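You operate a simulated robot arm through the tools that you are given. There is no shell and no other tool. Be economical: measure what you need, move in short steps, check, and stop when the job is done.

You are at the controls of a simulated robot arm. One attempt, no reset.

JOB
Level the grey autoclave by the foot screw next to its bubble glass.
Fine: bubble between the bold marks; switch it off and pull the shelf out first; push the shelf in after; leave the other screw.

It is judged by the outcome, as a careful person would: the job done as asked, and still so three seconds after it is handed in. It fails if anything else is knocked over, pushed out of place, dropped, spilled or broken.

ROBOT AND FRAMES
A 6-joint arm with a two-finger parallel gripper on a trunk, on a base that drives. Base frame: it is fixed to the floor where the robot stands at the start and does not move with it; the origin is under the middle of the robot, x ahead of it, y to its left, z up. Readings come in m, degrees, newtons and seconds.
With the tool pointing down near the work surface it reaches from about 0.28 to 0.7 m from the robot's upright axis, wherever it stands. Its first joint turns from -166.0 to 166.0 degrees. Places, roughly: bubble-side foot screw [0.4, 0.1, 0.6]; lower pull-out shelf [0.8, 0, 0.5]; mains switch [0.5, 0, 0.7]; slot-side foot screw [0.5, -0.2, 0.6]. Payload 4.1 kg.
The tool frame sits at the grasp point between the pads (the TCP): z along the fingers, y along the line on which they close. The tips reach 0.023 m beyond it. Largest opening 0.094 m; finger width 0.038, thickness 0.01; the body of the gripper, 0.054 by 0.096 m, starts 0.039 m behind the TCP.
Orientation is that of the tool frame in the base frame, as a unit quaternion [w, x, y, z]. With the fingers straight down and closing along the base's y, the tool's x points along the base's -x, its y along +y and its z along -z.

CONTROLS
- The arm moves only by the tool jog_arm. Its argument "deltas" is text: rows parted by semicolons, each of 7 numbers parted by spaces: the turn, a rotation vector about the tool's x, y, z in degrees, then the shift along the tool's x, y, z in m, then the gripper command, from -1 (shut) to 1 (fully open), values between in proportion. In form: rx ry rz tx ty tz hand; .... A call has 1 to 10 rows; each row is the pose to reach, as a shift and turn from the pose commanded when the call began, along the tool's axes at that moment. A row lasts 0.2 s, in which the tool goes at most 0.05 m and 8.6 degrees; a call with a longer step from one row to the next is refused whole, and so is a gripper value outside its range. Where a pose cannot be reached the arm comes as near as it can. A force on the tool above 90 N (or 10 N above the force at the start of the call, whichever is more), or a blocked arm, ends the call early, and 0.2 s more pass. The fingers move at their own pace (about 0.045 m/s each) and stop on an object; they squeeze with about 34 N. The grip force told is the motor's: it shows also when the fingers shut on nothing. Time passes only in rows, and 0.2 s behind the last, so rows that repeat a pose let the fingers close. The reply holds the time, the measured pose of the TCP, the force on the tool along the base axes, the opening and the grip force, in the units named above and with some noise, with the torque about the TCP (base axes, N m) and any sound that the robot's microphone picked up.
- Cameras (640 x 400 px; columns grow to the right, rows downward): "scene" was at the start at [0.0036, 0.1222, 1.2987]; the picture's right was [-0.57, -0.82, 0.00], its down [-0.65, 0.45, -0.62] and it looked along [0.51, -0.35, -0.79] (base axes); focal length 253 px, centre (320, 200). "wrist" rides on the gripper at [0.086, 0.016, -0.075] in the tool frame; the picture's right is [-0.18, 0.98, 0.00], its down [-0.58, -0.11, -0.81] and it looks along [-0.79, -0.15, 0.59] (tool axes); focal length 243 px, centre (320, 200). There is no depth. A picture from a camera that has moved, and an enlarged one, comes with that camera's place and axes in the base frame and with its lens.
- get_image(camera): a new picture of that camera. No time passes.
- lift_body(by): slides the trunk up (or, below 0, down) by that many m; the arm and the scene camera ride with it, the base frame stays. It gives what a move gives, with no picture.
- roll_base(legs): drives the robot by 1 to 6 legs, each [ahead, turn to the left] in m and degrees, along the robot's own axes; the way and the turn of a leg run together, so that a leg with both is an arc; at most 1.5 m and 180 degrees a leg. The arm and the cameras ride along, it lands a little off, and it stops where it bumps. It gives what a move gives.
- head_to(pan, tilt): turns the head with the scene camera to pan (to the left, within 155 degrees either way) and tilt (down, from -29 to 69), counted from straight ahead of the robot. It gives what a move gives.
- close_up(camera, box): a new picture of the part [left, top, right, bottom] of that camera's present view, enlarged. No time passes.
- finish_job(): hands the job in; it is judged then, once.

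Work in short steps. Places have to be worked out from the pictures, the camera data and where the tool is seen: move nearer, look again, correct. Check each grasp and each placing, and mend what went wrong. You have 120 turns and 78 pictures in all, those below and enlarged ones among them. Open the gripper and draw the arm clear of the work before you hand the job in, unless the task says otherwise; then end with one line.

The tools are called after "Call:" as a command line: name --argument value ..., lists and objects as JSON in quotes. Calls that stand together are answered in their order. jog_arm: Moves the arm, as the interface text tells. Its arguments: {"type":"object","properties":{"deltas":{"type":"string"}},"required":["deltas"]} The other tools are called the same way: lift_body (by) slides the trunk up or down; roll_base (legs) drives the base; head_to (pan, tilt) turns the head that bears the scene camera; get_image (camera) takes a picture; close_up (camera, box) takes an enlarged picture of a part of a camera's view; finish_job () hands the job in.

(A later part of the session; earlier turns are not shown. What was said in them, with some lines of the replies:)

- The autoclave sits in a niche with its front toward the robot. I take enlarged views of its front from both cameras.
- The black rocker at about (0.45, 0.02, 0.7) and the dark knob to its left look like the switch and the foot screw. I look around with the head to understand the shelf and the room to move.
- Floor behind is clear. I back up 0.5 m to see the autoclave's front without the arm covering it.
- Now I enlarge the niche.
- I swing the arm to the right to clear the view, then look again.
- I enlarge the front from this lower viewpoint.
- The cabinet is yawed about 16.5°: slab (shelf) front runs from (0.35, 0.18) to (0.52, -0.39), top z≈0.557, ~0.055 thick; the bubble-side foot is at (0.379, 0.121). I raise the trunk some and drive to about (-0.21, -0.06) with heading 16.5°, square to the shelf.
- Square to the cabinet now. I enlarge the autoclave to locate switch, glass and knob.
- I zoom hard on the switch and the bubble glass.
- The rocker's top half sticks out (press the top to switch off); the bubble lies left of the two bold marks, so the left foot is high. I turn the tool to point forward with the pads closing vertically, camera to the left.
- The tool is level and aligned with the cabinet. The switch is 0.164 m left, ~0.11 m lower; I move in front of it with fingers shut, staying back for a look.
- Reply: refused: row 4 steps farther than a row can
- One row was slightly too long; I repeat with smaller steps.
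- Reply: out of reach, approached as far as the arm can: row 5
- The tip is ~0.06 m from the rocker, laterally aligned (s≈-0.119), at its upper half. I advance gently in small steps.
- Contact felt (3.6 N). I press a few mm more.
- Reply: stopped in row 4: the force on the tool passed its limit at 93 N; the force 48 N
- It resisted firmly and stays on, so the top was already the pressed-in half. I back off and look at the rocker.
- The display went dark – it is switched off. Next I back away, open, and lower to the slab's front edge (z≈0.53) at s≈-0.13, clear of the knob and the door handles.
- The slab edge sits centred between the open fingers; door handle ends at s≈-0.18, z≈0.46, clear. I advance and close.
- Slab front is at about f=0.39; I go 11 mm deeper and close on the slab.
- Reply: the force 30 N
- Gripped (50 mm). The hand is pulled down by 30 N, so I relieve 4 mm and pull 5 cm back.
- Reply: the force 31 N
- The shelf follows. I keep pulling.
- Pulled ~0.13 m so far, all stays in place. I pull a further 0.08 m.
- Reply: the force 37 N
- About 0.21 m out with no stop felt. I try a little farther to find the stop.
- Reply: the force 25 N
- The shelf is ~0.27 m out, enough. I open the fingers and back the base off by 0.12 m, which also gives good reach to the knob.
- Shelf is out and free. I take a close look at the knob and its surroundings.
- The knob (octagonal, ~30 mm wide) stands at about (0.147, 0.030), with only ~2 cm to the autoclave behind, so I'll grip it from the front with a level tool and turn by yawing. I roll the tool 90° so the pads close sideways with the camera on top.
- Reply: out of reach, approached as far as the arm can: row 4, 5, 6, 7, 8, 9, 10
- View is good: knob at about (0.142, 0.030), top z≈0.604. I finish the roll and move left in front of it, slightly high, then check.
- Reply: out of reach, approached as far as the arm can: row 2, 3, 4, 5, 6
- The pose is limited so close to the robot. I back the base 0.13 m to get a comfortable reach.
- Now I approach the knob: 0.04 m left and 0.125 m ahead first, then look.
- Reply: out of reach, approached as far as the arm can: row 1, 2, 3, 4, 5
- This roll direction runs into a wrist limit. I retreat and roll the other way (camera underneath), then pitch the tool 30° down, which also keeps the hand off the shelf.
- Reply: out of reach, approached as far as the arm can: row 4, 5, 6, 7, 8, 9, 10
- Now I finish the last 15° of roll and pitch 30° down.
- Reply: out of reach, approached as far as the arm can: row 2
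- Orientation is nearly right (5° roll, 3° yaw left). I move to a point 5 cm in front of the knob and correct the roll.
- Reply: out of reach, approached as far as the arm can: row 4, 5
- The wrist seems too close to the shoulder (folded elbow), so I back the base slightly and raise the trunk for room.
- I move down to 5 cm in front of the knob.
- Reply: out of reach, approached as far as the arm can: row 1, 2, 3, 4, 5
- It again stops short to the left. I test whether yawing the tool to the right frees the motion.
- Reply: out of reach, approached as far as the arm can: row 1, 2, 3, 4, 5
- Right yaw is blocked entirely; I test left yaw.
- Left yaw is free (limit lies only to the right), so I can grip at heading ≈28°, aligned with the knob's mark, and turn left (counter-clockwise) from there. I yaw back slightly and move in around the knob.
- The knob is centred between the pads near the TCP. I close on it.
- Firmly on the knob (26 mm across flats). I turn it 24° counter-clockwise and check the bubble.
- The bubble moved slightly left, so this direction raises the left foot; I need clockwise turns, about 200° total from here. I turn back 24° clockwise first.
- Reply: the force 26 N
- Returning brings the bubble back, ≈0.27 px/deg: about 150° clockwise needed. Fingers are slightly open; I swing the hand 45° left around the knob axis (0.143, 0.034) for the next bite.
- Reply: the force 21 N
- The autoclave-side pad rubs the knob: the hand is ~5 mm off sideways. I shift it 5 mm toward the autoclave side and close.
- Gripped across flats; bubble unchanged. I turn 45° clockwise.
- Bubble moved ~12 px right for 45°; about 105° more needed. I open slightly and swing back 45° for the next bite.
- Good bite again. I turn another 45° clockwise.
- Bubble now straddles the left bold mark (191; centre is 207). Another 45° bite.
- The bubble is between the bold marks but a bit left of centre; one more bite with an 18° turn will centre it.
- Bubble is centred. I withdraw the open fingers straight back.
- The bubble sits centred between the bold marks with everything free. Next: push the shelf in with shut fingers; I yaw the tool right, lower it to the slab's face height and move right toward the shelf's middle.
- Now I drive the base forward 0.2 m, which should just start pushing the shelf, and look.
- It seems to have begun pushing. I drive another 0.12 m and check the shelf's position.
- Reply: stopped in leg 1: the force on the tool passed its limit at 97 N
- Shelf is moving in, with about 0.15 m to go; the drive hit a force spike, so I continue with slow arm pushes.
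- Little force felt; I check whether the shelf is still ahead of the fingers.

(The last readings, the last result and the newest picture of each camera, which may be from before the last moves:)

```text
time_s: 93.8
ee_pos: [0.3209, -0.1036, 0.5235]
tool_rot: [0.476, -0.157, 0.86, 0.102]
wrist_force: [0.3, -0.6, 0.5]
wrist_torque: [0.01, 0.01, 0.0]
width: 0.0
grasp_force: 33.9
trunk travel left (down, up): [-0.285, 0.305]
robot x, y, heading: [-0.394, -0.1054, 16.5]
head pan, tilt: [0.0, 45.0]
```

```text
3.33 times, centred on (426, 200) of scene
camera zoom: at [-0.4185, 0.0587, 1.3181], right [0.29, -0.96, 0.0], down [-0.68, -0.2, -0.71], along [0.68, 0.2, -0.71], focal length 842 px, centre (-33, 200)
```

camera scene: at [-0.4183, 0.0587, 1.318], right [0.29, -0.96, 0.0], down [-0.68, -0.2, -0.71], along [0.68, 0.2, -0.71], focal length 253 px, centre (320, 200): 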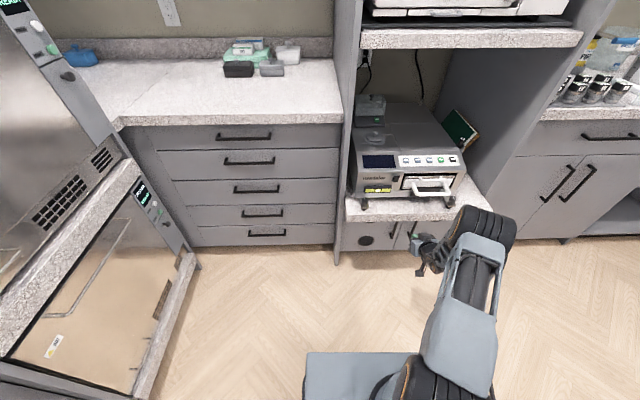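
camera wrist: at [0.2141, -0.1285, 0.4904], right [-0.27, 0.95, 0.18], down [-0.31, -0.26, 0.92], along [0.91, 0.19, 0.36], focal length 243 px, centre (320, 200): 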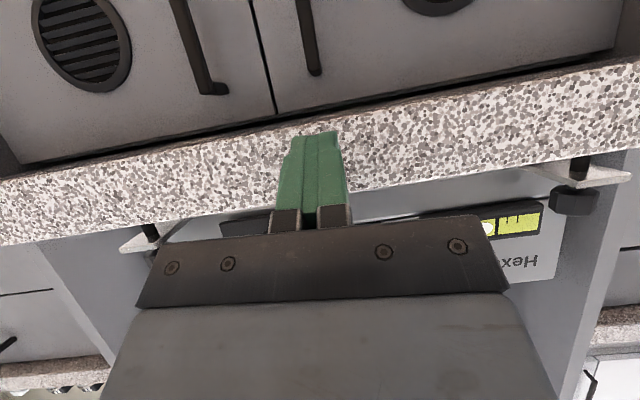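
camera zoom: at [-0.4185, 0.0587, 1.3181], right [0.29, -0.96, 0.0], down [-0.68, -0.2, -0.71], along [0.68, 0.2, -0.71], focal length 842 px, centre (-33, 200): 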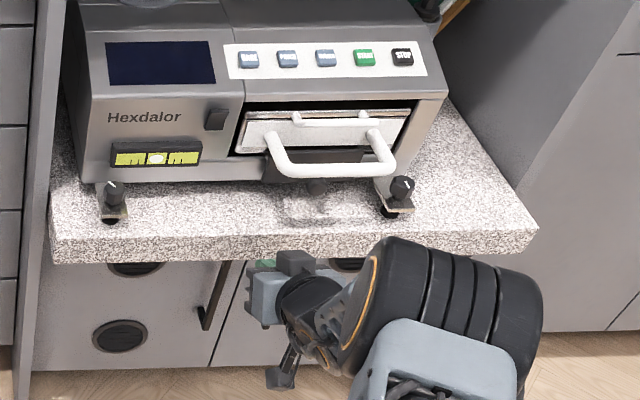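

Contact is there; the shelf front is at f≈0.306, 0.08 m short of home. I keep pushing slowly.

Call:
jog_arm --deltas "0 0 0 -0.0053 -0.0007 0.0085 -1; 0 0 0 -0.0106 -0.0014 0.017 -1; 0 0 0 -0.0159 -0.0021 0.0255 -1; 0 0 0 -0.0212 -0.0028 0.034 -1; 0 0 0 -0.0265 -0.0035 0.0425 -1; 0 0 0 -0.0318 -0.0042 0.051 -1; 0 0 0 -0.0371 -0.0049 0.0595 -1; 0 0 0 -0.0398 -0.0053 0.0638 -1; 0 0 0 -0.0424 -0.0056 0.068 -1"

Call:
close_up --camera "scene" --box '[330, 140, 522, 260]'

```text
time_s: 95.8
ee_pos: [0.3973, -0.0824, 0.5272]
tool_rot: [0.476, -0.156, 0.86, 0.1]
wrist_force: [-22.8, -2.6, 7.2]
wrist_torque: [-0.09, -0.32, 0.13]
width: 0.0
grasp_force: 34.0
trunk travel left (down, up): [-0.285, 0.305]
robot x, y, heading: [-0.3945, -0.1045, 16.5]
head pan, tilt: [0.0, 45.0]
```

```text
3.33 times, centred on (426, 200) of scene
camera zoom: at [-0.4208, 0.0585, 1.3182], right [0.29, -0.96, 0.0], down [-0.68, -0.2, -0.71], along [0.68, 0.2, -0.71], focal length 842 px, centre (-33, 200)
```

zoom: 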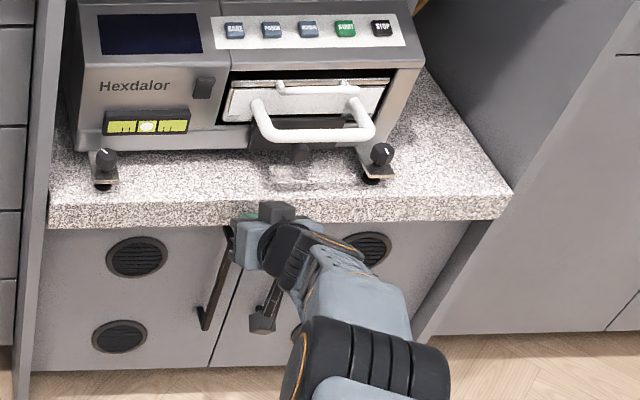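

Shelf front is back at f≈0.386 with 23 N standing against it — at its stop. I press a few mm more to be sure.

Call:
jog_arm --deltas "0 0 0 -0.0016 -0.0002 0.0026 -1; 0 0 0 -0.0032 -0.0004 0.0051 -1; 0 0 0 -0.0042 -0.0006 0.0068 -1; 0 0 0 -0.0042 -0.0006 0.0068 -1"

```text
time_s: 96.4
ee_pos: [0.3974, -0.0835, 0.5248]
tool_rot: [0.475, -0.156, 0.86, 0.1]
wrist_force: [-53.2, -10.5, 25.5]
wrist_torque: [0.24, -0.91, 0.19]
width: 0.0
grasp_force: 34.3
trunk travel left (down, up): [-0.285, 0.305]
robot x, y, heading: [-0.3961, -0.1059, 16.4]
head pan, tilt: [0.0, 45.0]
stopped in row 2: the force on the tool passed its limit at 98 N (the readings are from after the stop); the commanded pose is now the measured one
```

The stop is firm: the shelf is fully in. I withdraw, open, and back the base off, then check the final state.

Call:
jog_arm --deltas "0 0 0 0.0106 0.0014 -0.017 -1; 0 0 0 0.0265 0.0035 -0.0425 -1; 0 0 0 0.0424 0.0056 -0.068 0; 0 0 0 0.053 0.007 -0.085 1; 0 0 0 0.053 0.007 -0.085 1"

Call:
roll_base --legs '[[-0.25, 0]]'

Call:
get_image --camera "scene"

Call:
close_up --camera "scene" --box '[340, 80, 484, 190]'

```text
time_s: 97.6
ee_pos: [0.3045, -0.1124, 0.5219]
tool_rot: [0.473, -0.156, 0.861, 0.101]
wrist_force: [0.4, 0.1, 1.0]
wrist_torque: [0.0, 0.01, 0.0]
width: 0.0678
grasp_force: 0.0
trunk travel left (down, up): [-0.285, 0.305]
robot x, y, heading: [-0.397, -0.1099, 16.6]
head pan, tilt: [0.0, 45.0]
```

```text
time_s: 99.5
ee_pos: [0.0616, -0.1865, 0.5206]
tool_rot: [0.473, -0.154, 0.862, 0.1]
wrist_force: [-0.2, -0.1, -1.7]
wrist_torque: [-0.02, 0.02, 0.0]
width: 0.0939
grasp_force: 0.0
trunk travel left (down, up): [-0.285, 0.305]
robot x, y, heading: [-0.6378, -0.1758, 16.3]
head pan, tilt: [0.0, 45.0]
```

```text
9 pictures are left
camera scene: at [-0.6607, -0.0128, 1.3181], right [0.28, -0.96, 0.0], down [-0.68, -0.2, -0.71], along [0.68, 0.2, -0.71], focal length 253 px, centre (320, 200)
```

scene: 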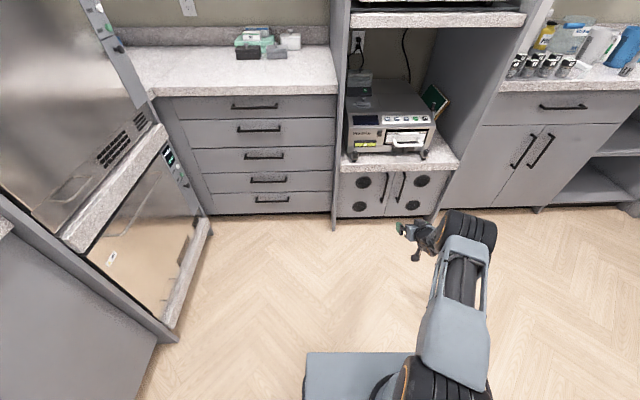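

```text
3.64 times, centred on (412, 135) of scene
camera zoom: at [-0.6607, -0.0128, 1.3181], right [0.28, -0.96, 0.0], down [-0.68, -0.2, -0.71], along [0.68, 0.2, -0.71], focal length 919 px, centre (-14, 436)
```

zoom: 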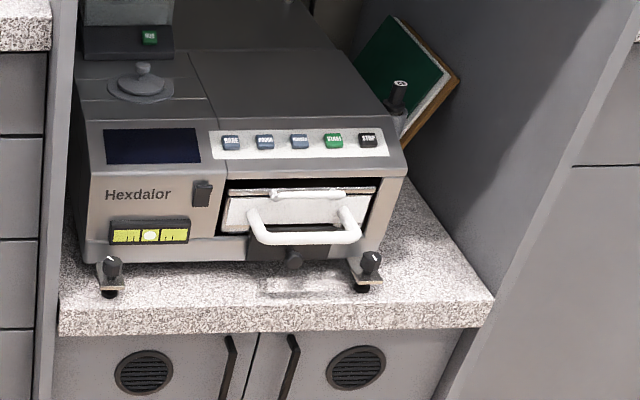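

Shelf is in and nothing is disturbed. I verify the bubble once more.

Call:
close_up --camera "scene" --box '[350, 115, 430, 165]'

```text
8.00 times, centred on (390, 140) of scene
camera zoom: at [-0.6607, -0.0128, 1.3181], right [0.28, -0.96, 0.0], down [-0.68, -0.2, -0.71], along [0.68, 0.2, -0.71], focal length 2022 px, centre (-240, 680)
```

zoom: 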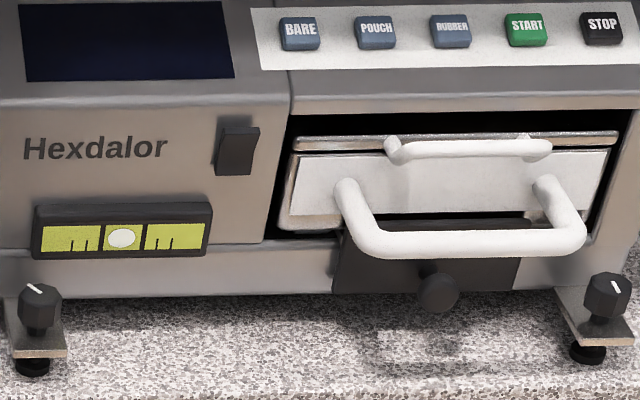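

The bubble is between the bold marks, the unit is off, the shelf is in and the arm is clear. I hand in.

Call:
finish_job

```text
The job is handed in.
```

The autoclave is level, with its bubble centred between the bold marks. I switched it off and pulled the shelf out before turning the screw, then pushed the shelf back in to its stop. I left the slot-side screw alone, and the arm is open and clear of the work.
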